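You operate a simulated robot arm through the tools that you are given. There is no shell and no other tool.

The job below is to be done with a simulated two-armed robot. You get a single attempt, and the scene is never put back.

JOB
Take the blue card and leave it on the silver wide flat weight with yellow ring. Then switch the slide switch marked hold on. Then fetch the two-hundred gram weight with orange neck and stand it on the top of the low shelf under the hood. Then take the tub with grey lid and leave it on the wide flat weight with blue ring. Then put the teal round cover on the top of the steel table away on the top of the bench with green legs. Then take the blue certificate sleeve and put it on the clear plate marked cover. Then put the black rubber foot on top of the one kilo weight marked out. Then open the drawer marked spares. Do these in the order given. Set down upright: two-hundred gram weight with orange neck, tub with grey lid.
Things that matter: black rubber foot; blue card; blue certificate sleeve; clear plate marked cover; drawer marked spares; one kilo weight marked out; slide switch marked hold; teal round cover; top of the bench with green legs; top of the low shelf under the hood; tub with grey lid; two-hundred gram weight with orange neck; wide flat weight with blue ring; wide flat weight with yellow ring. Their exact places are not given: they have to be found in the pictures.

It is judged by the outcome, as a careful person would: the job done as asked, and still so three seconds after it is handed in. It fails if anything else is knocked over, pushed out of place, dropped, spilled or broken. Lids that push on must go on centred and level and be pressed home; caps that screw on are set level and turned clockwise until they are tight.

ROBOT AND FRAMES
Two 7-joint arms with two-finger parallel grippers on one trunk, on a base that drives. Base frame: it is fixed to the floor where the robot stands at the start and does not move with it; the origin is under the middle of the robot, x ahead of it, y to its left, z up. Lengths are in m, angles in degrees, forces in N, time in s.
The left shoulder is at the start at [0.062, 0.198, 1.054], the right one opposite. With the tool pointing down near the work surface each hand reaches from about 0.32 to 0.72 m from the robot's upright axis, wherever it stands, measured 20 degrees to its own side. Places, roughly: black rubber foot (3x3x4 cm) [2.1, -2.4, 0.8]; blue card [0, -2.5, 0.75]; blue certificate sleeve [3, -1.5, 1]; clear plate marked cover [2.5, 1.75, 0.5]; drawer marked spares [-2, -2.9, 0.2]; one kilo weight marked out [3.25, -1, 1]; slide switch marked hold [0.2, -2.2, 0.9]; teal round cover [1.75, -0.25, 0.75]; top of the bench with green legs [2.3, -2.6, 0.8]; top of the low shelf under the hood [-1.2, -3.5, 0.1]; tub with grey lid (6x6x8 cm) [1.2, -0.1, 0.5]; two-hundred gram weight with orange neck [0.25, -2, 0.75]; wide flat weight with blue ring [0, -2, 0.75]; wide flat weight with yellow ring [0, -1.75, 0.75]. Payload 1.57 kg a hand.
The TCP of each hand is the grasp point between the finger pads, 0.03 m short of the fingertips. In the tool frame z runs along the fingers and y along their closing line. The gripper opens to 0.11 m. The fingers are 0.024 m wide and 0.012 m thick; the gripper's body (0.048 by 0.112 m) begins 0.078 m behind the TCP.
Orientation is that of the tool frame in the base frame, as a unit quaternion [x, y, z, w]. With the fingers straight down and closing along the base's y, the tool's x points along the base's -x, its y along +y and its z along -z.

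CONTROLS
- The arms move only by the tool apply_moves. It takes "left_rows", "right_rows" or both (then of equal length, played together; a hand with none holds still); each is a list of rows, each a list of 7 numbers: the turn, a rotation vector about the base's x, y, z in units of 5 degrees (1.0 is 5 degrees), then the shift along the base's x, y, z in units of 20 mm (1.0 is 20 mm), then the opening, from 0 (shut) to 1 (fully open). In form: [[ax, ay, az, x, y, z, claw], ...]. A call has 1 to 20 rows; each row shifts and turns the commanded pose from where the row before left it. A call with a number of a shift or a turn outside -1 to 1 is refused whole. Each row takes 0.2 s and may step no farther than 0.05 m and 8.6 degrees from the row before; otherwise, or with a gripper value out of range, the whole call is refused. Where a pose cannot be reached the arm comes as near as it can. A force on the tool above 40 N (or 10 N above the force at the start of the call, whichever is more), or a blocked arm, ends the call early, and 0.2 s more pass. The fingers move at their own pace (about 0.072 m/s each) and stop on an object; they squeeze with about 23 N. The grip force told is the motor's: it shows also when the fingers shut on nothing. Time passes only in rows, and 0.2 s behind the last, so rows that do not move let the fingers close. It gives the time, the measured TCP pose, the force on the tool (base axes), the opening and the grip force at its end, in the units of the frame above (readings bear some noise), with the torque about the TCP (base axes, N m) and any sound that the robot's microphone picked up.
- Cameras (640 x 400 px; columns grow to the right, rows downward): "scene" is now at [0.1168, 0.0232, 1.6506]; the picture's right is [0.25, -0.97, -0.00], its down [-0.62, -0.16, -0.76] and it looks along [0.74, 0.19, -0.64] (base axes); focal length 284 px, centre (320, 200). "left" rides on the left gripper at [0.07, -0.016, -0.141] in its tool frame; the picture's right is [0.23, 0.97, 0.00], its down [-0.85, 0.20, -0.48] and it looks along [-0.47, 0.11, 0.88] (tool axes); focal length 222 px, centre (320, 200). "right" rides on the right gripper at [0.07, 0.016, -0.141] in its tool frame; the picture's right is [-0.23, 0.97, 0.00], its down [-0.85, -0.20, -0.48] and it looks along [-0.47, -0.11, 0.88] (tool axes); focal length 222 px, centre (320, 200).
- snapshot(camera): a new picture of that camera. It takes no simulated time.
- raise_lower(by): slides the trunk up (or, below 0, down) by that many m; the arms and the scene camera ride with it, the base frame stays. It gives what a move gives, with no picture.
- base_move(legs): drives the robot by 1 to 6 legs, each [ahead, left, turn to the left] in m, m and degrees, along the robot's own axes; the way and the turn of a leg run together, so that a leg with both is an arc; at most 1.5 m and 180 degrees a leg. The arms and the cameras ride along, it lands a little off, and it stops where it bumps. It gives what a move gives.
- head_to(pan, tilt): turns the head with the scene camera to pan (to the left, within 86 degrees either way) and tilt (down, from -29 to 69), counted from straight ahead of the robot. It gives what a move gives.
- measure_at(camera, pixels): for up to 12 pixels [column, row] of the newest picture of that camera ("zoom" is the newest enlarged one), the place [x, y, z] in the base frame of the surface seen there, good to about 0.002 m. It takes no simulated time.
- inspect(camera, box): a new picture of the part [left, top, right, bottom] of that camera's present view, enlarged. It takes no simulated time.
- hand_in(): hands the job in; it is judged then, once.

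Leave the grippers open and the arms clear of the work at the hand-in unless told otherwise.

The tools are called after "Emit:" as a command line: name --argument value ..., lists and objects as JSON in quotes. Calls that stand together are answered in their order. apply_moves: Moves the arms, as the interface text tells. Its arguments: {"type":"object","properties":{"left_rows":{"type":"array"},"right_rows":{"type":"array"}},"required":[]} The other tools are called the same way: raise_lower (by) slides the trunk up or down; base_move (legs) drives the base; head_to (pan, tilt) turns the head that bears the scene camera; snapshot (camera) takes a picture; measure_at (camera, pixels) gives the place of the surface under pixels of a picture; inspect (camera, box) takes an enlarged picture of a part of a camera's view; hand_in () hands the job in.

At the start:

```text
t: 0.0
left_eef_pos: [0.5532, 0.2811, 1.0259]
left_tool_rot: [0.0, 1.0, 0.0, 0.0]
left_contact_force: [0.5, 0.0, -0.4]
left_wrist_torque: [0.05, -0.03, 0.0]
left_finger_gap: 0.1102
left_finger_force: 0.1
right_eef_pos: [0.4117, -0.1799, 1.0259]
right_tool_rot: [0.0, 1.0, 0.0, -0.001]
right_contact_force: [1.0, 0.0, 0.0]
right_wrist_torque: [-0.01, -0.01, 0.01]
right_finger_gap: 0.1098
right_finger_force: 0.1
trunk travel left (down, up): [-0.65, 0.34]
robot x, y, heading: [0.0007, 0.0013, 0.2]
head pan, tilt: [14.7, 40.0]
```

scene: 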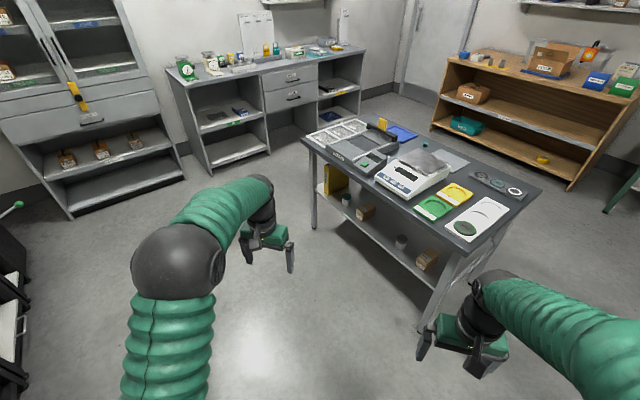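
right: 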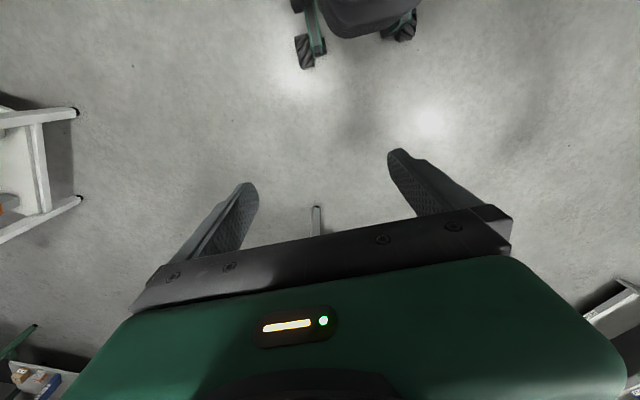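
left: 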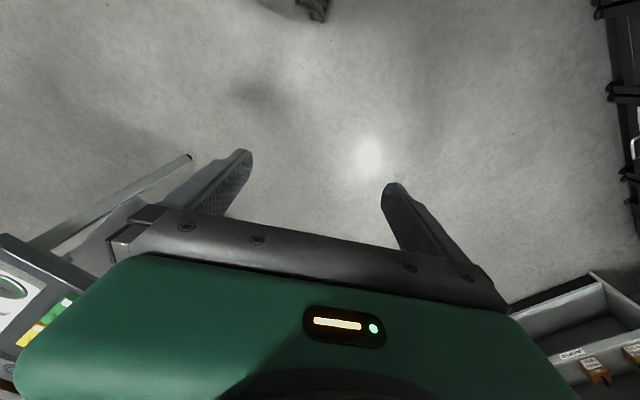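

I see a steel table ahead-right, benches and a shelf farther away. First I look around to the right with the head, where most of the work lies.

Emit:
head_to --pan -86 --tilt 25

Emit:
snapshot --camera "scene"

Emit:
head_to --pan -35 --tilt 25

Emit:
snapshot --camera "scene"

Emit:
head_to --pan 30 --tilt 25

Emit:
snapshot --camera "scene"

```text
t: 1.8
left_eef_pos: [0.5515, 0.279, 1.0272]
left_tool_rot: [0.0, 1.0, 0.0, 0.0]
left_contact_force: [0.7, 0.1, 0.4]
left_wrist_torque: [0.03, 0.01, 0.05]
left_finger_gap: 0.1103
left_finger_force: 0.1
right_eef_pos: [0.4119, -0.1797, 1.0263]
right_tool_rot: [0.0, 1.0, 0.0, 0.0]
right_contact_force: [-0.4, -0.1, -0.1]
right_wrist_torque: [-0.02, -0.01, 0.01]
right_finger_gap: 0.1101
right_finger_force: 0.0
trunk travel left (down, up): [-0.65, 0.34]
robot x, y, heading: [0.002, -0.0017, -0.0]
head pan, tilt: [-85.9, 25.0]
```

```text
taken
```

scene: 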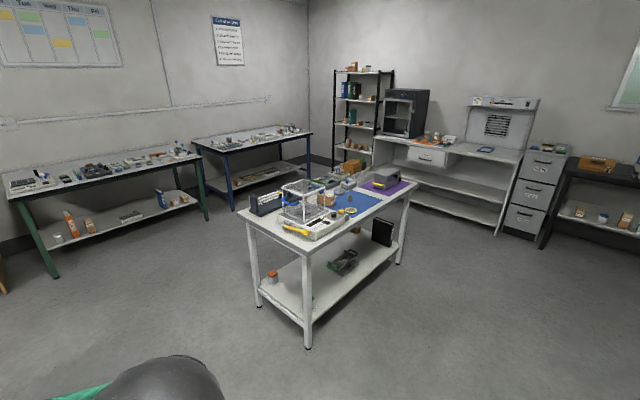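

```text
t: 3.0
left_eef_pos: [0.5517, 0.2796, 1.0264]
left_tool_rot: [0.0, 1.0, 0.0, 0.0]
left_contact_force: [0.9, -0.4, 0.4]
left_wrist_torque: [0.01, 0.01, 0.0]
left_finger_gap: 0.1099
left_finger_force: 0.1
right_eef_pos: [0.4115, -0.181, 1.0261]
right_tool_rot: [0.001, 1.0, 0.0, 0.0]
right_contact_force: [-0.4, -0.1, -0.7]
right_wrist_torque: [0.01, -0.01, 0.02]
right_finger_gap: 0.1102
right_finger_force: 0.0
trunk travel left (down, up): [-0.65, 0.34]
robot x, y, heading: [-0.0, -0.0033, 0.2]
head pan, tilt: [-35.0, 25.0]
```

```text
taken
```

scene: 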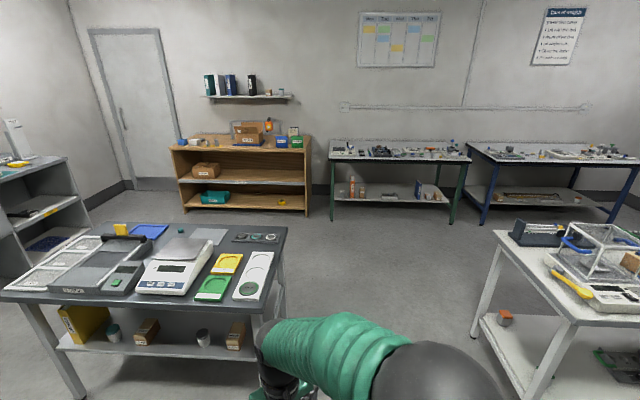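

```text
t: 4.3
left_eef_pos: [0.5518, 0.2802, 1.0253]
left_tool_rot: [0.0, 1.0, -0.001, 0.0]
left_contact_force: [-0.7, 0.2, 0.1]
left_wrist_torque: [-0.04, 0.0, 0.0]
left_finger_gap: 0.11
left_finger_force: 0.1
right_eef_pos: [0.4112, -0.1802, 1.0271]
right_tool_rot: [0.0, 1.0, 0.0, 0.0]
right_contact_force: [-0.5, 0.1, -0.4]
right_wrist_torque: [0.01, 0.03, 0.02]
right_finger_gap: 0.1099
right_finger_force: 0.0
trunk travel left (down, up): [-0.65, 0.34]
robot x, y, heading: [-0.0042, 0.001, 0.1]
head pan, tilt: [30.0, 25.0]
```

```text
taken
```

scene: 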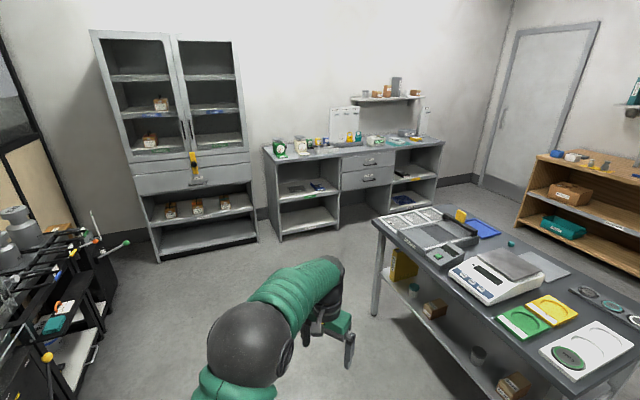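

The white table on the right (about [0.1,-2.1]) is the first workplace. I turn the head back there and enlarge it.

Emit:
head_to --pan -86 --tilt 25

Emit:
inspect --camera "scene" --box '[220, 150, 440, 360]'

Emit:
inspect --camera "scene" --box '[320, 50, 640, 250]'

Emit:
snapshot --camera "scene"

Emit:
measure_at --camera "scene" --pixels '[[307, 348], [260, 305], [400, 265], [240, 210], [412, 185], [320, 237], [305, 240], [350, 230], [365, 200], [385, 185], [427, 165], [495, 232]]'

```text
t: 6.3
left_eef_pos: [0.5509, 0.2795, 1.0272]
left_tool_rot: [0.0, 1.0, 0.0, 0.0]
left_contact_force: [0.3, 0.8, 0.0]
left_wrist_torque: [-0.01, 0.01, -0.02]
left_finger_gap: 0.1102
left_finger_force: 0.1
right_eef_pos: [0.4116, -0.1806, 1.0267]
right_tool_rot: [0.001, 1.0, 0.0, 0.0]
right_contact_force: [0.4, 0.8, -0.1]
right_wrist_torque: [0.0, -0.01, 0.02]
right_finger_gap: 0.1103
right_finger_force: 0.1
trunk travel left (down, up): [-0.65, 0.34]
robot x, y, heading: [-0.0004, 0.0001, -0.1]
head pan, tilt: [-85.9, 25.0]
```

```text
1.90 times, centred on (330, 255) of scene
```

zoom: 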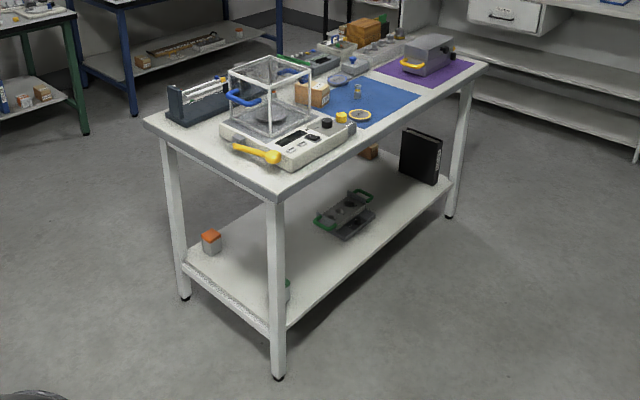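

```text
2.00 times, centred on (480, 150) of scene
```

zoom: 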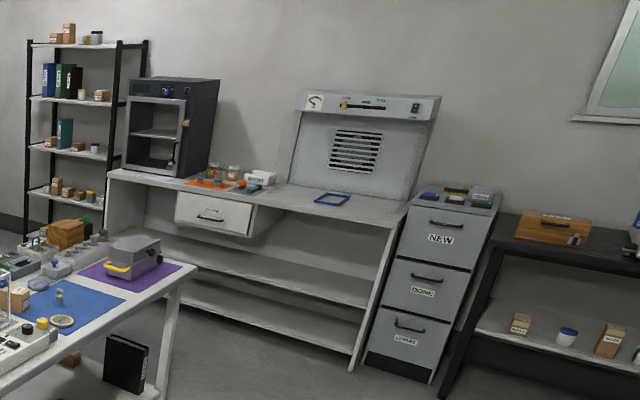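

```text
taken
```

scene: 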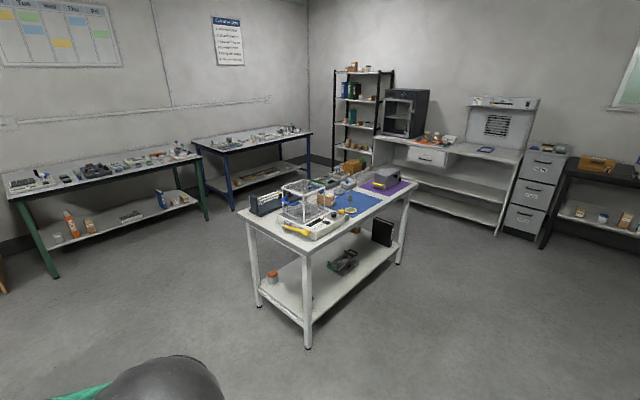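

```text
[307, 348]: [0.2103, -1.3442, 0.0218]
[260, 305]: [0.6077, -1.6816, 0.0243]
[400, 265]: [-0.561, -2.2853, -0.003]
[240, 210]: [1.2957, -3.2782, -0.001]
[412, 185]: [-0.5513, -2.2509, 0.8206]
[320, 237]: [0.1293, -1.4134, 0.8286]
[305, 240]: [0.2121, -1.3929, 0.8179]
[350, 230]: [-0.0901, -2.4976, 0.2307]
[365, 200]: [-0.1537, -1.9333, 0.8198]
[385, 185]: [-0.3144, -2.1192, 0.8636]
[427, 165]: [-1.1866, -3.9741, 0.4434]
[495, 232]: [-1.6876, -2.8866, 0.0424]
```

The white table stands turned: its near long edge runs from about [0.21,-1.34] to [-0.56,-2.29], top at z 0.82. I turn the robot to the right and look at the floor and table before driving nearer.

Emit:
base_move --legs '[[0, 0, -100]]'

Emit:
head_to --pan 0 --tilt 35

Emit:
snapshot --camera "scene"

Emit:
head_to --pan -70 --tilt 35

Emit:
snapshot --camera "scene"

```text
t: 10.8
left_eef_pos: [0.2004, -0.5851, 1.0267]
left_tool_rot: [0.755, 0.656, 0.0, -0.001]
left_contact_force: [0.0, 0.2, 0.2]
left_wrist_torque: [0.01, 0.0, -0.02]
left_finger_gap: 0.1102
left_finger_force: 0.0
right_eef_pos: [-0.2353, -0.3833, 1.0274]
right_tool_rot: [0.755, 0.656, 0.0, 0.0]
right_contact_force: [0.1, -0.3, 0.2]
right_wrist_torque: [-0.01, 0.01, 0.04]
right_finger_gap: 0.11
right_finger_force: 0.1
trunk travel left (down, up): [-0.65, 0.34]
robot x, y, heading: [-0.0032, -0.0001, -97.9]
head pan, tilt: [-85.9, 25.0]
```

```text
t: 12.4
left_eef_pos: [0.2016, -0.5837, 1.0277]
left_tool_rot: [0.754, 0.656, -0.001, 0.0]
left_contact_force: [0.1, 0.1, 0.3]
left_wrist_torque: [0.0, 0.02, -0.02]
left_finger_gap: 0.11
left_finger_force: 0.0
right_eef_pos: [-0.2356, -0.381, 1.027]
right_tool_rot: [0.754, 0.656, 0.0, 0.001]
right_contact_force: [0.3, -0.2, 0.7]
right_wrist_torque: [0.02, 0.0, 0.01]
right_finger_gap: 0.1102
right_finger_force: 0.0
trunk travel left (down, up): [-0.65, 0.34]
robot x, y, heading: [0.0003, -0.0019, -98.1]
head pan, tilt: [0.0, 35.0]
```

```text
taken
```

scene: 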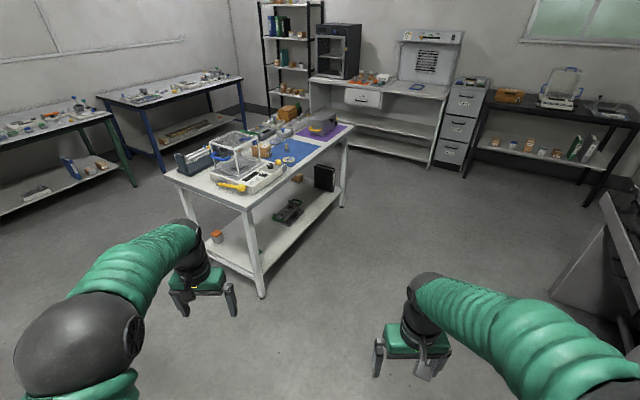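

```text
t: 13.8
left_eef_pos: [0.202, -0.584, 1.0277]
left_tool_rot: [0.755, 0.656, 0.0, 0.001]
left_contact_force: [1.6, -0.3, -0.3]
left_wrist_torque: [-0.01, -0.01, -0.05]
left_finger_gap: 0.1101
left_finger_force: 0.1
right_eef_pos: [-0.2346, -0.3803, 1.0277]
right_tool_rot: [0.755, 0.656, -0.001, 0.0]
right_contact_force: [0.9, 0.2, 0.4]
right_wrist_torque: [0.02, 0.03, -0.01]
right_finger_gap: 0.11
right_finger_force: 0.1
trunk travel left (down, up): [-0.65, 0.34]
robot x, y, heading: [0.0014, -0.0001, -98.0]
head pan, tilt: [-70.0, 35.0]
```

```text
taken
```

scene: 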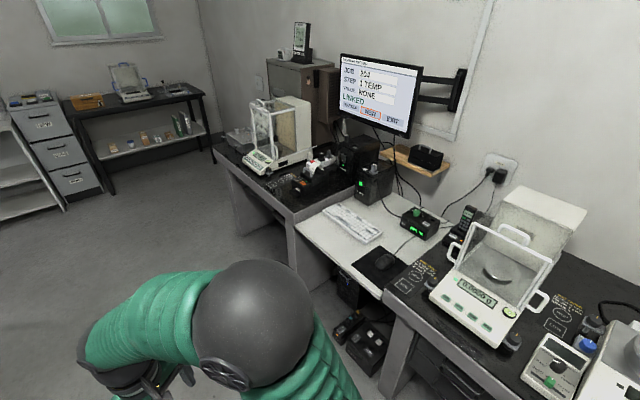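

A weighing desk stands behind (now to the robot's right). I measure its front edge and the floor for driving room.

Emit:
measure_at --camera "scene" --pixels '[[290, 210], [390, 300], [215, 145], [490, 350], [345, 260], [250, 225], [100, 225], [200, 250]]'

Emit:
head_to --pan 0 --tilt 30

Emit:
inspect --camera "scene" --box '[150, 70, 370, 220]'

Emit:
inspect --camera "scene" --box '[370, 40, 640, 220]'

```text
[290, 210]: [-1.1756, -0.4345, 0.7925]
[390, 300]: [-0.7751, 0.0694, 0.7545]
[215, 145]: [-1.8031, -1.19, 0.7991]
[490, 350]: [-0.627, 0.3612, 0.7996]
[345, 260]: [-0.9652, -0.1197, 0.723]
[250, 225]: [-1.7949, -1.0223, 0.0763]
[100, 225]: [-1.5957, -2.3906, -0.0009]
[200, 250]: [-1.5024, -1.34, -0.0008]
```

```text
t: 15.2
left_eef_pos: [0.2014, -0.5835, 1.0267]
left_tool_rot: [0.755, 0.656, -0.001, 0.001]
left_contact_force: [-0.1, 0.4, 0.6]
left_wrist_torque: [-0.01, -0.03, -0.04]
left_finger_gap: 0.1101
left_finger_force: 0.0
right_eef_pos: [-0.2368, -0.3809, 1.0274]
right_tool_rot: [0.755, 0.656, 0.0, 0.0]
right_contact_force: [-0.2, 0.6, -0.6]
right_wrist_torque: [0.0, 0.02, -0.02]
right_finger_gap: 0.1098
right_finger_force: 0.1
trunk travel left (down, up): [-0.65, 0.34]
robot x, y, heading: [-0.0009, 0.0018, -98.3]
head pan, tilt: [0.0, 30.0]
```

```text
2.67 times, centred on (260, 145) of scene
```

zoom: 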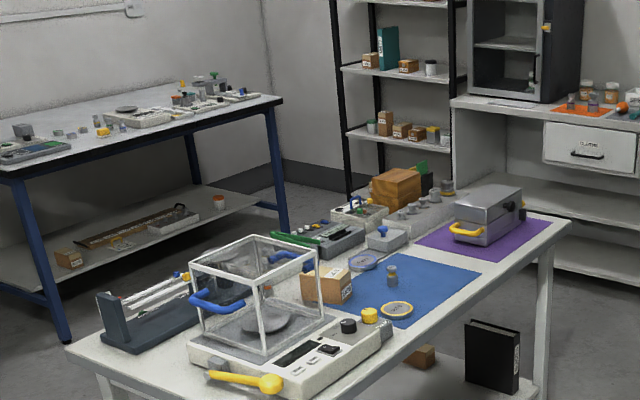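

```text
2.22 times, centred on (505, 130) of scene
```

zoom: 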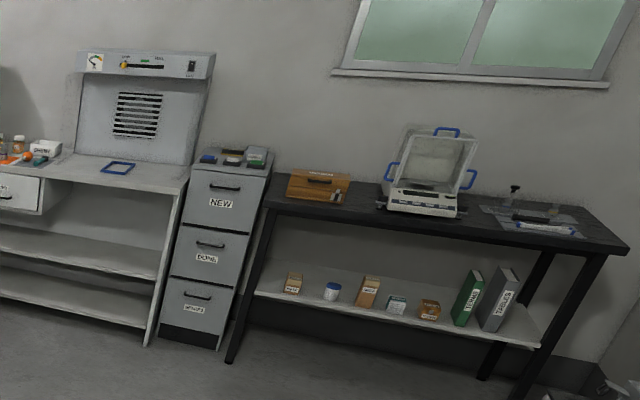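

I can read NEW / DONE / SPARES-like labels on the drawer cabinet and see the low shelf under the hood bench. I drive to a standing place about 0.65 m off the table's near long edge, facing it (heading about -40°), with the trunk raised for clearance.

Emit:
raise_lower --by 0.2

Emit:
base_move --legs '[[1.32, -0.42, 0], [0, 0, 58]]'

Emit:
head_to --pan 0 --tilt 45

Emit:
snapshot --camera "scene"

```text
t: 17.4
left_eef_pos: [0.2019, -0.5845, 1.2265]
left_tool_rot: [0.755, 0.656, -0.001, 0.0]
left_contact_force: [0.6, 0.6, -0.2]
left_wrist_torque: [-0.01, 0.04, 0.0]
left_finger_gap: 0.11
left_finger_force: 0.0
right_eef_pos: [-0.2364, -0.3808, 1.2275]
right_tool_rot: [0.755, 0.656, -0.001, 0.001]
right_contact_force: [0.7, 0.7, -0.1]
right_wrist_torque: [0.0, 0.0, 0.03]
right_finger_gap: 0.1101
right_finger_force: 0.1
trunk travel left (down, up): [-0.85, 0.14]
robot x, y, heading: [-0.0022, -0.0036, -97.8]
head pan, tilt: [0.0, 30.0]
```

```text
t: 26.8
left_eef_pos: [0.0015, -1.3538, 1.2272]
left_tool_rot: [0.342, 0.94, -0.001, 0.001]
left_contact_force: [-0.1, 0.0, 0.2]
left_wrist_torque: [0.0, 0.03, -0.01]
left_finger_gap: 0.1101
left_finger_force: 0.1
right_eef_pos: [-0.403, -1.6158, 1.2269]
right_tool_rot: [0.342, 0.94, 0.0, 0.0]
right_contact_force: [-0.6, 0.2, 0.7]
right_wrist_torque: [0.0, -0.02, -0.03]
right_finger_gap: 0.11
right_finger_force: 0.1
trunk travel left (down, up): [-0.85, 0.14]
robot x, y, heading: [-0.6043, -1.2133, -40.3]
head pan, tilt: [0.0, 30.0]
```

```text
t: 27.5
left_eef_pos: [0.0005, -1.3511, 1.2271]
left_tool_rot: [0.342, 0.94, -0.001, 0.0]
left_contact_force: [0.5, 0.1, 0.0]
left_wrist_torque: [0.01, 0.01, 0.0]
left_finger_gap: 0.1098
left_finger_force: 0.1
right_eef_pos: [-0.4025, -1.6147, 1.2281]
right_tool_rot: [0.342, 0.94, 0.0, 0.0]
right_contact_force: [0.2, -0.1, -1.3]
right_wrist_torque: [0.03, -0.04, 0.05]
right_finger_gap: 0.1102
right_finger_force: 0.1
trunk travel left (down, up): [-0.85, 0.14]
robot x, y, heading: [-0.6043, -1.2091, -40.1]
head pan, tilt: [0.0, 45.0]
```

```text
taken
```

scene: 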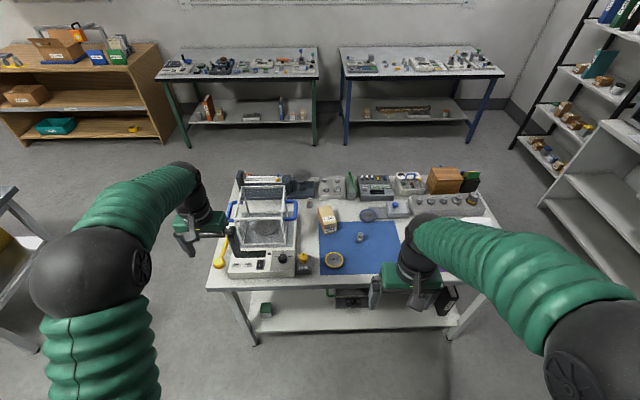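

I now see the table squarely. I enlarge the middle region.

Emit:
inspect --camera "scene" --box '[215, 160, 375, 290]'

Emit:
inspect --camera "scene" --box '[340, 160, 500, 260]'

Emit:
measure_at --camera "scene" --pixels '[[334, 260], [360, 237], [367, 215], [327, 219], [325, 243], [397, 205], [263, 228], [300, 265], [320, 278], [447, 178]]'

```text
3.08 times, centred on (295, 225) of scene
```

zoom: 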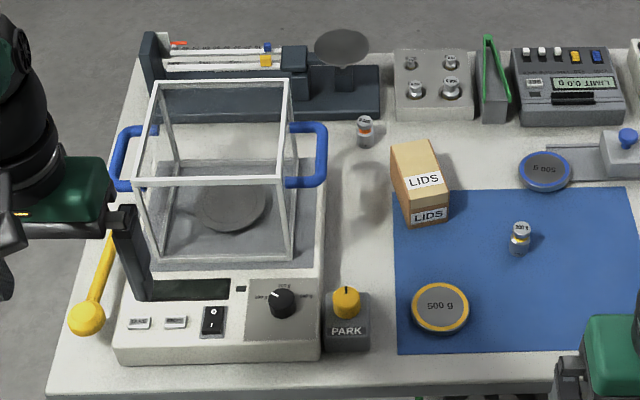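

```text
4.00 times, centred on (420, 210) of scene
```

zoom: 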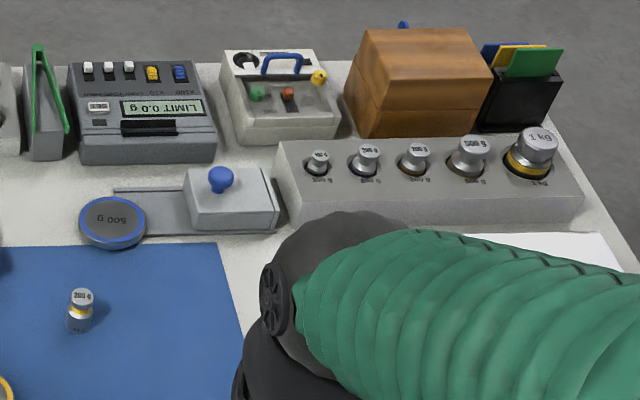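

```text
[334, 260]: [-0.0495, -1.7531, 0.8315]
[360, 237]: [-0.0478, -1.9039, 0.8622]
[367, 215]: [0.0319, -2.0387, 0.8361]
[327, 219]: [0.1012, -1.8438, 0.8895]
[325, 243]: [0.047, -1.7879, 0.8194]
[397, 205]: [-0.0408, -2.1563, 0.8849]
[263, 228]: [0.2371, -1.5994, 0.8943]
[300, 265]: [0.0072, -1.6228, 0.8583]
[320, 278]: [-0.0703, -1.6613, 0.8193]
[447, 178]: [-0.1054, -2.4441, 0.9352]
```

On the enlarged view: the 500 g yellow-ring weight at (334,260), the 500 g blue-ring at (367,215), a small weight with an orange neck beside the draft shield, cards in a black holder behind the wooden box. I move nearer and higher for detail.

Emit:
raise_lower --by 0.13

Emit:
base_move --legs '[[0.25, -0.15, 0]]'

Emit:
head_to --pan 5 --tilt 55

Emit:
snapshot --camera "scene"

```text
t: 29.1
left_eef_pos: [-0.0005, -1.3509, 1.358]
left_tool_rot: [0.342, 0.94, -0.001, 0.001]
left_contact_force: [0.2, -0.1, 0.1]
left_wrist_torque: [0.01, -0.01, 0.03]
left_finger_gap: 0.11
left_finger_force: 0.0
right_eef_pos: [-0.4032, -1.6156, 1.3576]
right_tool_rot: [0.342, 0.94, 0.0, 0.001]
right_contact_force: [0.6, 0.3, 0.9]
right_wrist_torque: [0.02, -0.06, 0.01]
right_finger_gap: 0.1102
right_finger_force: 0.0
trunk travel left (down, up): [-0.98, 0.01]
robot x, y, heading: [-0.6037, -1.2154, -40.0]
head pan, tilt: [0.0, 45.0]
```

```text
t: 31.1
left_eef_pos: [0.0884, -1.6193, 1.3597]
left_tool_rot: [0.344, 0.939, -0.002, 0.003]
left_contact_force: [0.2, 0.0, 0.8]
left_wrist_torque: [0.0, 0.01, 0.01]
left_finger_gap: 0.1103
left_finger_force: 0.0
right_eef_pos: [-0.3165, -1.8811, 1.36]
right_tool_rot: [0.345, 0.939, -0.002, 0.003]
right_contact_force: [-0.7, -0.1, 0.0]
right_wrist_torque: [-0.01, -0.01, 0.01]
right_finger_gap: 0.11
right_finger_force: 0.1
trunk travel left (down, up): [-0.98, 0.01]
robot x, y, heading: [-0.5084, -1.4835, -40.1]
head pan, tilt: [0.0, 45.0]
```

```text
t: 31.8
left_eef_pos: [0.0865, -1.6249, 1.3611]
left_tool_rot: [0.344, 0.939, 0.0, 0.004]
left_contact_force: [-0.1, 0.2, 0.0]
left_wrist_torque: [0.0, 0.01, 0.04]
left_finger_gap: 0.1098
left_finger_force: 0.1
right_eef_pos: [-0.3182, -1.8874, 1.3585]
right_tool_rot: [0.344, 0.939, 0.0, 0.003]
right_contact_force: [-0.4, 0.3, 0.0]
right_wrist_torque: [0.01, -0.03, 0.01]
right_finger_gap: 0.11
right_finger_force: 0.1
trunk travel left (down, up): [-0.98, 0.01]
robot x, y, heading: [-0.5102, -1.4812, -40.2]
head pan, tilt: [5.0, 55.0]
```

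```text
taken
```

scene: 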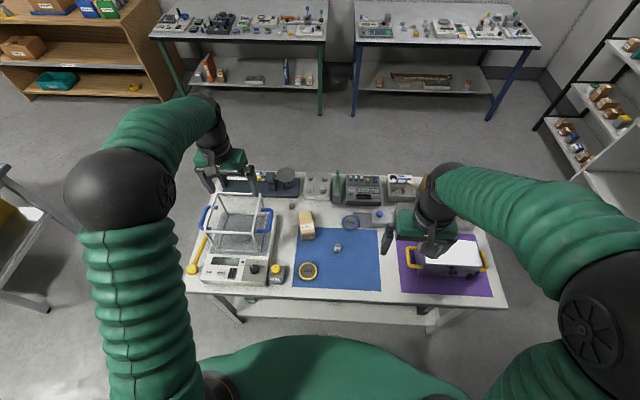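

The base reached its place. I enlarge the table's right half and the rear row.

Emit:
inspect --camera "scene" --box '[270, 165, 400, 246]'

Emit:
inspect --camera "scene" --box '[380, 165, 510, 246]'

Emit:
snapshot --camera "right"

Emit:
snapshot --camera "left"

```text
4.92 times, centred on (335, 206) of scene
```

zoom: 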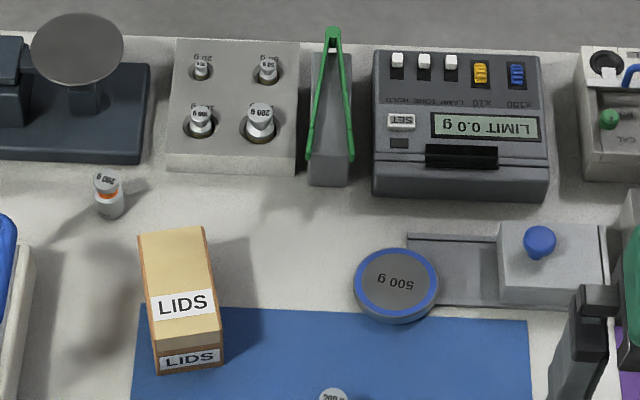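

```text
4.92 times, centred on (445, 206) of scene
```

zoom: 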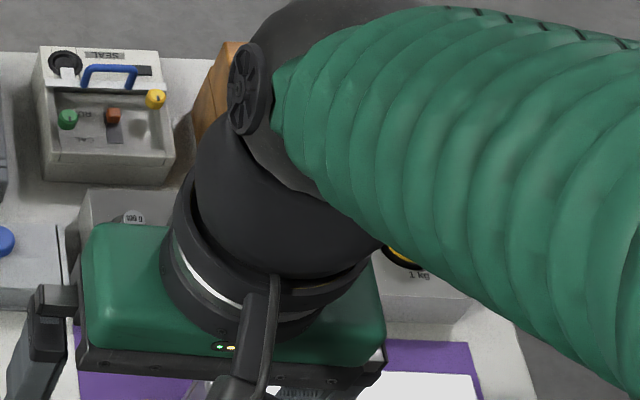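

```text
taken
```

right: 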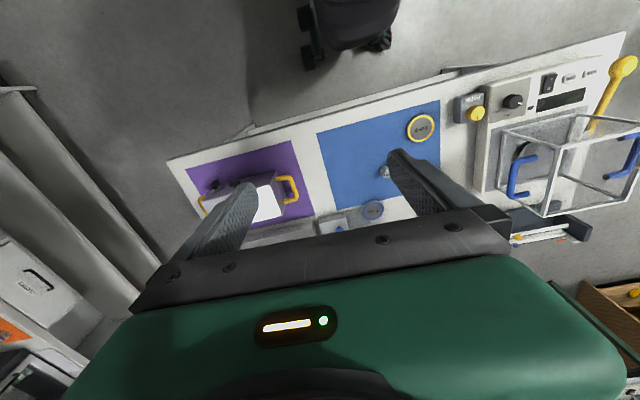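

```text
taken
```

left: 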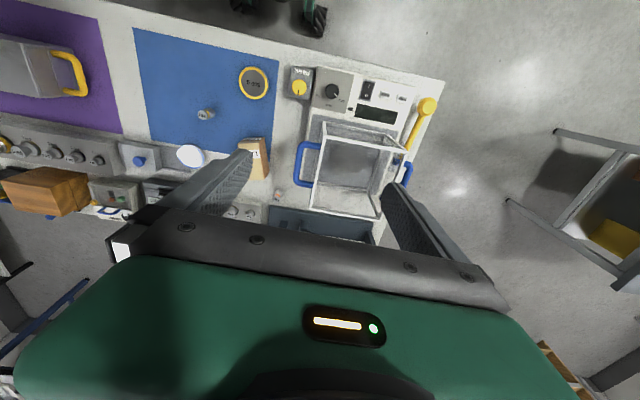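

The LIMIT box carries the slide switches and its text reads right way up from the far side; the orange-neck weight and cards also sit near the far edge. I will work from the far side, so I measure the aisles first.

Emit:
head_to --pan 40 --tilt 35

Emit:
snapshot --camera "scene"

Emit:
head_to --pan -35 --tilt 35

Emit:
snapshot --camera "scene"

```text
t: 32.8
left_eef_pos: [0.0912, -1.6252, 1.3587]
left_tool_rot: [0.343, 0.939, -0.001, 0.001]
left_contact_force: [0.0, -0.5, 0.1]
left_wrist_torque: [0.02, -0.02, 0.01]
left_finger_gap: 0.1101
left_finger_force: 0.1
right_eef_pos: [-0.314, -1.8864, 1.3588]
right_tool_rot: [0.343, 0.939, 0.0, 0.002]
right_contact_force: [0.3, -1.2, 0.1]
right_wrist_torque: [0.03, -0.01, 0.0]
right_finger_gap: 0.1099
right_finger_force: 0.0
trunk travel left (down, up): [-0.98, 0.01]
robot x, y, heading: [-0.5106, -1.4828, -40.5]
head pan, tilt: [40.0, 35.0]
```

```text
taken
```

scene: 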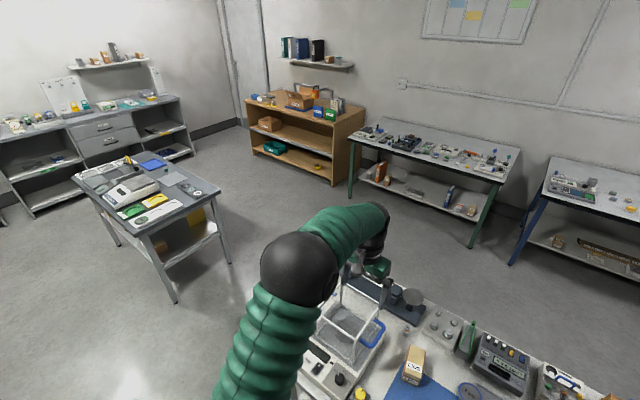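

```text
t: 34.3
left_eef_pos: [0.0915, -1.6236, 1.3588]
left_tool_rot: [0.343, 0.939, -0.001, 0.002]
left_contact_force: [0.7, 0.8, -0.6]
left_wrist_torque: [-0.01, -0.01, 0.0]
left_finger_gap: 0.11
left_finger_force: 0.1
right_eef_pos: [-0.3135, -1.8856, 1.3583]
right_tool_rot: [0.344, 0.939, 0.0, 0.001]
right_contact_force: [0.1, -0.1, -0.1]
right_wrist_torque: [-0.03, 0.01, 0.03]
right_finger_gap: 0.1099
right_finger_force: 0.2
trunk travel left (down, up): [-0.98, 0.01]
robot x, y, heading: [-0.5119, -1.4841, -40.2]
head pan, tilt: [-35.0, 35.0]
```

```text
taken
```

scene: 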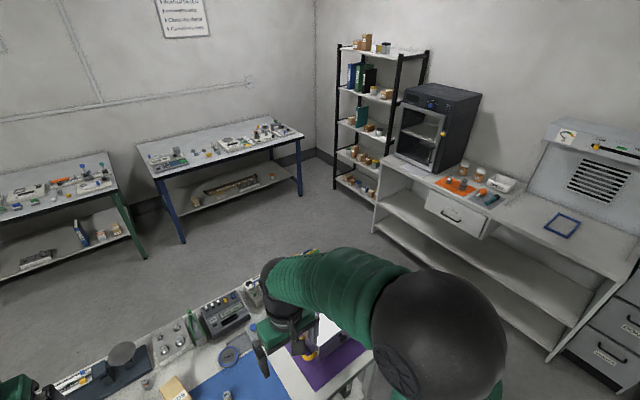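

Emit:
measure_at --camera "scene" --pixels '[[160, 178], [300, 137], [183, 242], [302, 194], [145, 258], [375, 230], [460, 290], [548, 360], [116, 190], [250, 220]]'

Emit:
head_to --pan 40 --tilt 35

Emit:
snapshot --camera "scene"

Emit:
measure_at --camera "scene" --pixels '[[176, 302], [229, 263], [143, 229], [77, 176], [117, 243], [350, 195], [470, 247], [331, 185], [430, 300], [220, 190], [490, 178], [355, 145]]'

```text
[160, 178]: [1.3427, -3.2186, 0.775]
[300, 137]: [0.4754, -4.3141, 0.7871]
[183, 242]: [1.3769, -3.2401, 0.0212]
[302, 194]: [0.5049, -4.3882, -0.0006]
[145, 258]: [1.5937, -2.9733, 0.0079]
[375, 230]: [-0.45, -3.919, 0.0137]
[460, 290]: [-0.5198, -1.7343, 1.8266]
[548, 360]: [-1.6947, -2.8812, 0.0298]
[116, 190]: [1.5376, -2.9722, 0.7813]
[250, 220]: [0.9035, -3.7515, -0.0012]
```

```text
t: 35.8
left_eef_pos: [0.0906, -1.6231, 1.3588]
left_tool_rot: [0.344, 0.939, -0.001, 0.002]
left_contact_force: [-0.7, -0.1, -1.2]
left_wrist_torque: [-0.03, -0.01, -0.06]
left_finger_gap: 0.11
left_finger_force: 0.0
right_eef_pos: [-0.3131, -1.8854, 1.3581]
right_tool_rot: [0.344, 0.939, -0.002, 0.002]
right_contact_force: [-0.2, 0.4, 0.1]
right_wrist_torque: [-0.01, 0.03, -0.01]
right_finger_gap: 0.11
right_finger_force: 0.2
trunk travel left (down, up): [-0.98, 0.01]
robot x, y, heading: [-0.5079, -1.486, -40.1]
head pan, tilt: [40.0, 35.0]
```

```text
taken
```

scene: 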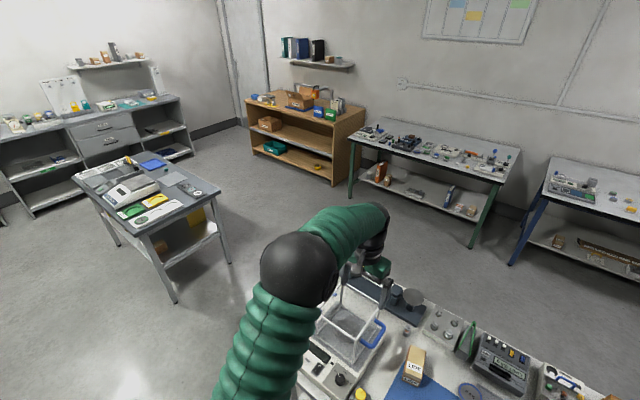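

```text
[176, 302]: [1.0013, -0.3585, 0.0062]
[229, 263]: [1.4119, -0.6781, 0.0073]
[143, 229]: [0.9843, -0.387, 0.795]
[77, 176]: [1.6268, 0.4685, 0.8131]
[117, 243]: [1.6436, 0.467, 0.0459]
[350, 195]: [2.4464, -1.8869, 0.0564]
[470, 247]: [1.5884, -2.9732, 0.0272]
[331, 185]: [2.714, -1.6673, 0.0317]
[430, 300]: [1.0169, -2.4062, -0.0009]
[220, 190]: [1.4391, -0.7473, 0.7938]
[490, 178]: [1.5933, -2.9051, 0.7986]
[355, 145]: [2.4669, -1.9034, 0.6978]
```

Aisles: about 1.5 m behind the table and 1.2 m between it and the steel table; both are wide enough. I look steeply down to see how far the robot's own body reaches in front.

Emit:
head_to --pan 0 --tilt 69

Emit:
snapshot --camera "scene"

Emit:
measure_at --camera "scene" --pixels '[[320, 265], [320, 290], [320, 320], [320, 350], [220, 300], [420, 300], [320, 240]]'

```text
t: 36.8
left_eef_pos: [0.0908, -1.6245, 1.3585]
left_tool_rot: [0.344, 0.939, -0.001, 0.002]
left_contact_force: [0.1, -0.1, -0.5]
left_wrist_torque: [-0.01, 0.02, 0.01]
left_finger_gap: 0.1101
left_finger_force: 0.1
right_eef_pos: [-0.3145, -1.8856, 1.3577]
right_tool_rot: [0.344, 0.939, -0.001, 0.002]
right_contact_force: [-0.8, -0.2, -0.2]
right_wrist_torque: [-0.06, 0.01, 0.0]
right_finger_gap: 0.1098
right_finger_force: 0.0
trunk travel left (down, up): [-0.98, 0.01]
robot x, y, heading: [-0.5082, -1.4868, -40.1]
head pan, tilt: [0.0, 68.8]
```

```text
taken
```

scene: 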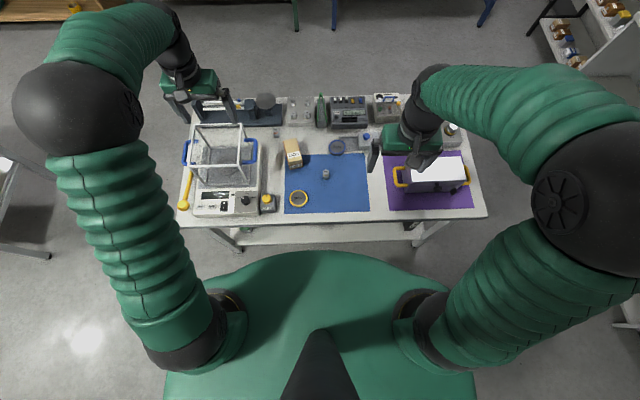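

```text
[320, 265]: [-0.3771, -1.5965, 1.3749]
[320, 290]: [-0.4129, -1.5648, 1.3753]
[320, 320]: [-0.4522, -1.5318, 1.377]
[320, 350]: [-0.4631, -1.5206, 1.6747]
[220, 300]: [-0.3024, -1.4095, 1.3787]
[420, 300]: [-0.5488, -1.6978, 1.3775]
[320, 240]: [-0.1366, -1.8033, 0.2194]
```

The torso front lies only about 0.2 m ahead of the axis. I drive around the left end of the white table to its far side: back up, left through the gap, ahead, turn round, sideways.

Emit:
base_move --legs '[[-0.25, 0, 0], [0, 1.2, 0], [1.45, 0, 0], [0.35, 0, 0], [0, 0, 180], [0, 1.3, 0]]'

Emit:
head_to --pan 0 --tilt 50

Emit:
snapshot --camera "scene"

```text
t: 66.5
left_eef_pos: [-0.0012, -2.4953, 1.3586]
left_tool_rot: [0.943, -0.332, -0.003, 0.0]
left_contact_force: [-0.1, -0.1, 0.0]
left_wrist_torque: [-0.01, 0.02, -0.01]
left_finger_gap: 0.1099
left_finger_force: 0.1
right_eef_pos: [0.3967, -2.2242, 1.3579]
right_tool_rot: [0.943, -0.333, -0.002, 0.001]
right_contact_force: [0.3, 0.1, -0.4]
right_wrist_torque: [-0.04, 0.02, -0.02]
right_finger_gap: 0.1099
right_finger_force: 0.0
trunk travel left (down, up): [-0.98, 0.01]
robot x, y, heading: [0.5991, -2.6206, 141.0]
head pan, tilt: [0.0, 68.8]
```

```text
t: 67.3
left_eef_pos: [-0.0003, -2.4969, 1.3595]
left_tool_rot: [0.943, -0.331, -0.002, -0.002]
left_contact_force: [0.4, -0.6, 0.0]
left_wrist_torque: [0.01, 0.01, 0.02]
left_finger_gap: 0.1098
left_finger_force: 0.0
right_eef_pos: [0.3984, -2.227, 1.3576]
right_tool_rot: [0.943, -0.333, -0.002, -0.001]
right_contact_force: [-0.1, -0.9, -0.1]
right_wrist_torque: [0.03, -0.01, 0.02]
right_finger_gap: 0.1101
right_finger_force: 0.1
trunk travel left (down, up): [-0.98, 0.01]
robot x, y, heading: [0.6018, -2.6196, 141.1]
head pan, tilt: [0.0, 50.0]
```

```text
taken
```

scene: 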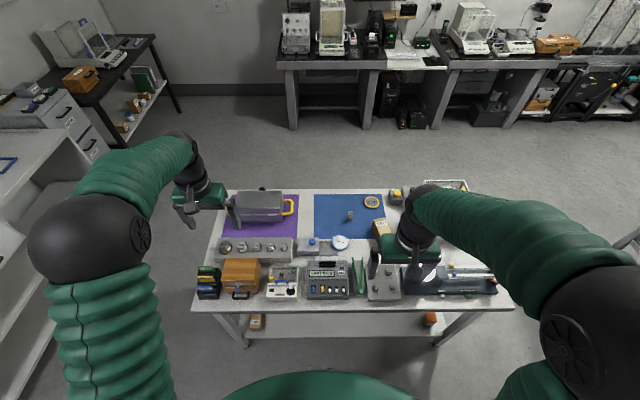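

I am on the far side facing the row of devices. Cards are at (208,280), the LIMIT box at (327,275). I enlarge both.

Emit:
inspect --camera "scene" --box '[185, 230, 305, 305]'

Emit:
inspect --camera "scene" --box '[290, 220, 410, 305]'

Emit:
measure_at --camera "scene" --pixels '[[205, 268], [208, 280], [205, 290], [213, 291], [240, 275], [197, 312], [325, 290], [311, 290], [512, 303]]'

```text
5.33 times, centred on (245, 268) of scene
```

zoom: 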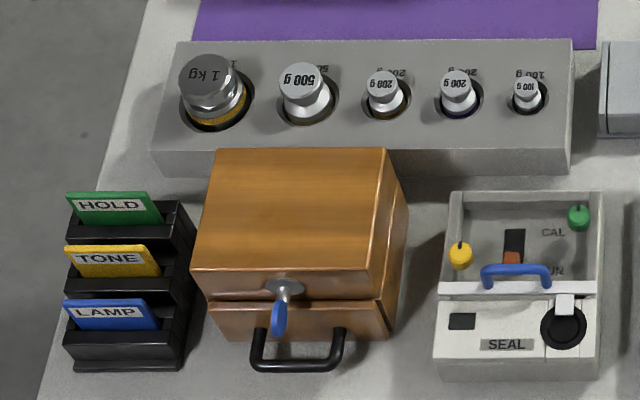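

```text
4.71 times, centred on (350, 262) of scene
```

zoom: 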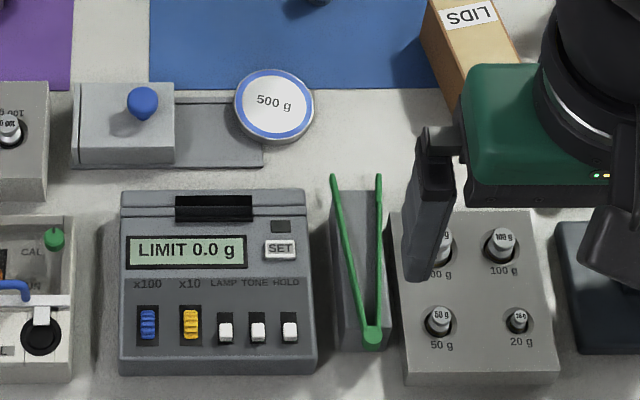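

```text
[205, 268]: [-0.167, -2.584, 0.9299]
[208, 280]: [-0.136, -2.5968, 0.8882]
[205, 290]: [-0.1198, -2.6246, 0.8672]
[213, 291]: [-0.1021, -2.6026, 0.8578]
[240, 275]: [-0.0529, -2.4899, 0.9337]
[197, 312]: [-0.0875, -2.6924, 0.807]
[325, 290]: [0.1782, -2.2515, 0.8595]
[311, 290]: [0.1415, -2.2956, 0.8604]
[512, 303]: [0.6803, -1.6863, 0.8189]
```

The blue card reads LAMP and stands in the front slot; HOLD is the right-most white slide switch. I enlarge the cards more and measure their size.

Emit:
inspect --camera "scene" --box '[190, 258, 230, 303]'

Emit:
snapshot --camera "left"

```text
8.89 times, centred on (210, 280) of scene
```

zoom: 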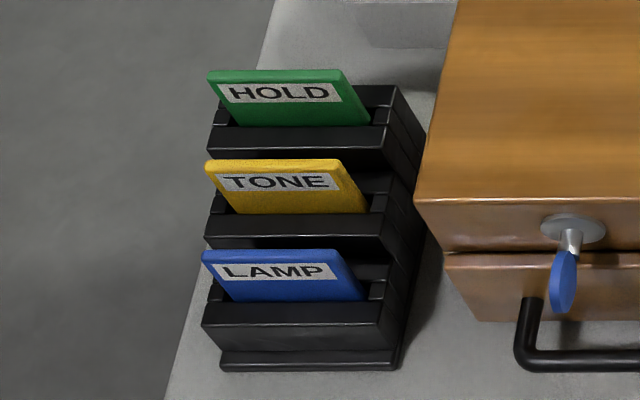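

```text
taken
```

left: 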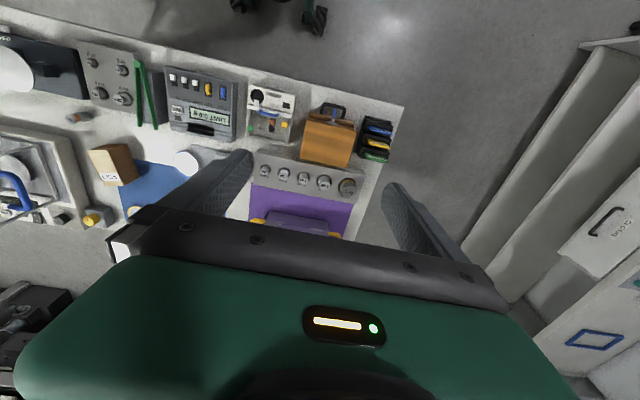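

Emit:
measure_at --camera "zoom" --pixels '[[212, 257], [330, 257], [228, 297], [355, 295], [215, 168], [334, 167], [365, 208], [208, 310], [378, 312], [422, 210], [230, 360], [390, 262]]'

Emit:
inspect --camera "left" --box '[300, 90, 420, 180]'

```text
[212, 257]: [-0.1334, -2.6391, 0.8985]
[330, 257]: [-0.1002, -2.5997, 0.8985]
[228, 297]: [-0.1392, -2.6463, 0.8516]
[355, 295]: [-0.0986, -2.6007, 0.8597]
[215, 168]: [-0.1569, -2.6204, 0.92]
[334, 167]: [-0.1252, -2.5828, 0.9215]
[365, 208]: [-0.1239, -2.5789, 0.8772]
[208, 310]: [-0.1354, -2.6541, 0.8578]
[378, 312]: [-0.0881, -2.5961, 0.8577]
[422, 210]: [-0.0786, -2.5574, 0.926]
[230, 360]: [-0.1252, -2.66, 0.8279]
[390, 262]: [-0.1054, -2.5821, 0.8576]
```

```text
4.44 times, centred on (360, 135) of left
```

zoom: 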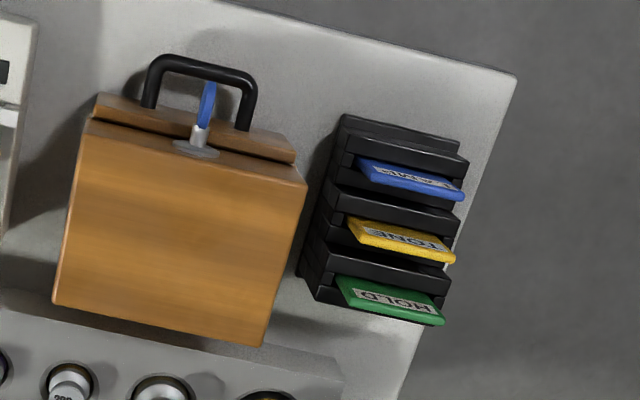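

The blue card stands upright: its plane faces the robot, about 57 mm wide, top at z≈0.90, centre near [-0.117,-2.62]. The holder lip is at 0.858, and the wooden box is 7 cm to its right. I'll grip its side edges with the left hand. I shift the base left by 0.25 m and lower the trunk, then look again.

Emit:
base_move --legs '[[0, 0.25, 0]]'

Emit:
raise_lower --by -0.25

Emit:
snapshot --camera "left"

Emit:
head_to --pan 20 --tilt 50

Emit:
snapshot --camera "scene"

```text
t: 69.2
left_eef_pos: [-0.1557, -2.6889, 1.3602]
left_tool_rot: [0.943, -0.332, -0.004, 0.0]
left_contact_force: [1.1, -0.5, 0.4]
left_wrist_torque: [-0.02, -0.02, -0.02]
left_finger_gap: 0.11
left_finger_force: 0.2
right_eef_pos: [0.2423, -2.4191, 1.358]
right_tool_rot: [0.943, -0.333, -0.002, 0.001]
right_contact_force: [0.7, 0.2, -0.1]
right_wrist_torque: [-0.01, -0.01, 0.0]
right_finger_gap: 0.1101
right_finger_force: 0.1
trunk travel left (down, up): [-0.98, 0.01]
robot x, y, heading: [0.4441, -2.8156, 141.2]
head pan, tilt: [0.0, 50.0]
```

```text
t: 71.8
left_eef_pos: [-0.1557, -2.6926, 1.1106]
left_tool_rot: [0.943, -0.333, -0.002, -0.001]
left_contact_force: [0.8, -0.2, -0.1]
left_wrist_torque: [0.02, 0.02, -0.02]
left_finger_gap: 0.11
left_finger_force: 0.1
right_eef_pos: [0.2424, -2.4229, 1.1086]
right_tool_rot: [0.943, -0.334, -0.003, -0.001]
right_contact_force: [0.5, -0.5, -0.4]
right_wrist_torque: [-0.03, -0.02, 0.0]
right_finger_gap: 0.1102
right_finger_force: 0.0
trunk travel left (down, up): [-0.73, 0.26]
robot x, y, heading: [0.4458, -2.8139, 141.0]
head pan, tilt: [0.0, 50.0]
```

```text
taken
```

left: 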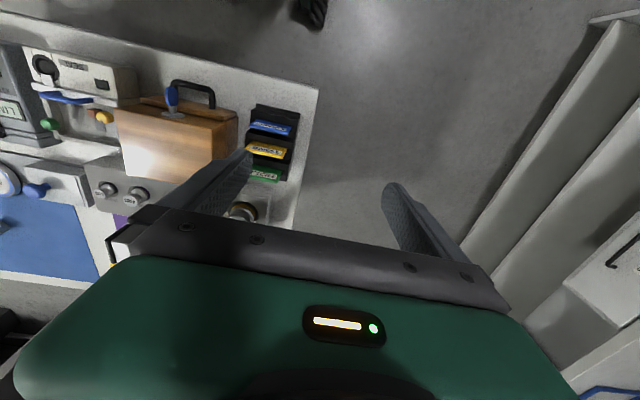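

```text
t: 72.6
left_eef_pos: [-0.1565, -2.6917, 1.109]
left_tool_rot: [0.943, -0.333, -0.003, -0.001]
left_contact_force: [0.0, 1.0, -0.3]
left_wrist_torque: [-0.01, 0.01, 0.02]
left_finger_gap: 0.1101
left_finger_force: 0.1
right_eef_pos: [0.2421, -2.4203, 1.1092]
right_tool_rot: [0.943, -0.333, -0.003, 0.0]
right_contact_force: [0.8, 0.1, 0.0]
right_wrist_torque: [0.0, -0.02, 0.01]
right_finger_gap: 0.1101
right_finger_force: 0.0
trunk travel left (down, up): [-0.73, 0.26]
robot x, y, heading: [0.4419, -2.8149, 141.0]
head pan, tilt: [20.0, 50.0]
```

```text
taken
```

scene: 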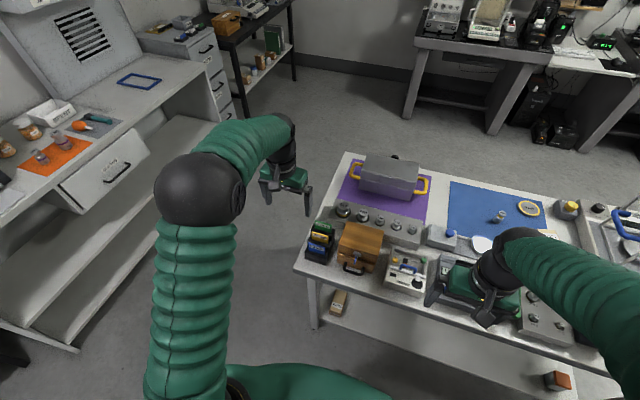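

I measure the card again in both cameras from this nearer stand.

Emit:
inspect --camera "left" --box '[230, 90, 320, 190]'

Emit:
measure_at --camera "left" --pixels '[[253, 121], [290, 124], [271, 122], [253, 132], [288, 136]]'

Emit:
inspect --camera "scene" --box '[300, 215, 350, 260]'

```text
4.00 times, centred on (275, 140) of left
```

zoom: 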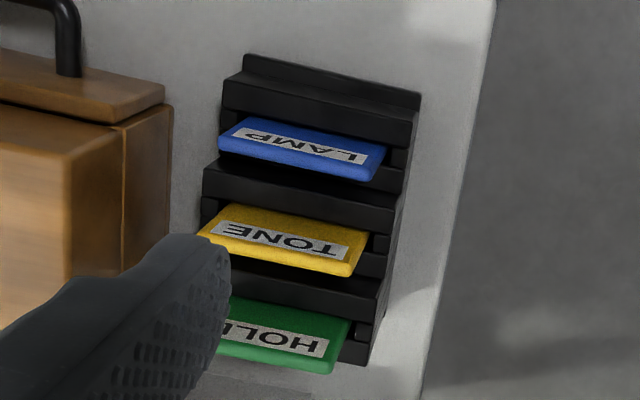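

```text
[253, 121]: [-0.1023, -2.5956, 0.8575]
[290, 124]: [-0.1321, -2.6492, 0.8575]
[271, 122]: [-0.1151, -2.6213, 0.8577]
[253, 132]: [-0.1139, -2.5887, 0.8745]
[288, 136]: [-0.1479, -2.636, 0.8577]
```

```text
8.89 times, centred on (325, 238) of scene
```

zoom: 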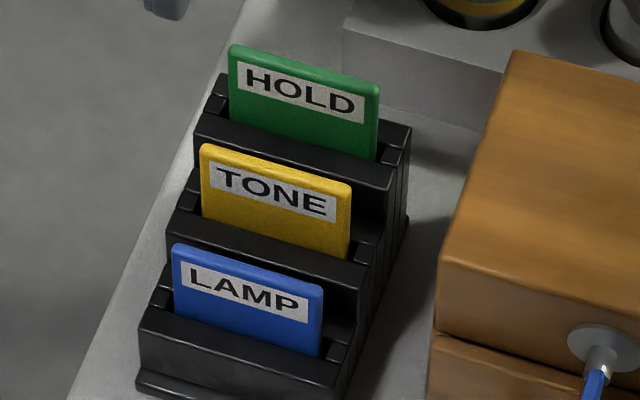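

Emit:
measure_at --camera "zoom" --pixels '[[176, 252], [318, 290], [177, 300], [317, 345], [248, 270], [206, 150], [346, 187], [145, 318], [335, 375], [360, 330], [170, 230], [362, 275]]'

```text
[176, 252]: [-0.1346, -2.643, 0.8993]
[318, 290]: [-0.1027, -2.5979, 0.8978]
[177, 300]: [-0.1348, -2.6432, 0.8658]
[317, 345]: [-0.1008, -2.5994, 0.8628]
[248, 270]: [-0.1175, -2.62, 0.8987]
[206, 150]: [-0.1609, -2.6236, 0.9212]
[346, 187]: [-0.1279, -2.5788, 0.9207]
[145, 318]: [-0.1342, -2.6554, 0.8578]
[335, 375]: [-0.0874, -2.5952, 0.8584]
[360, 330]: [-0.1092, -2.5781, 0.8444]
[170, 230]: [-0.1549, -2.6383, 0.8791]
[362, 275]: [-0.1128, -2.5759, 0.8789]
```

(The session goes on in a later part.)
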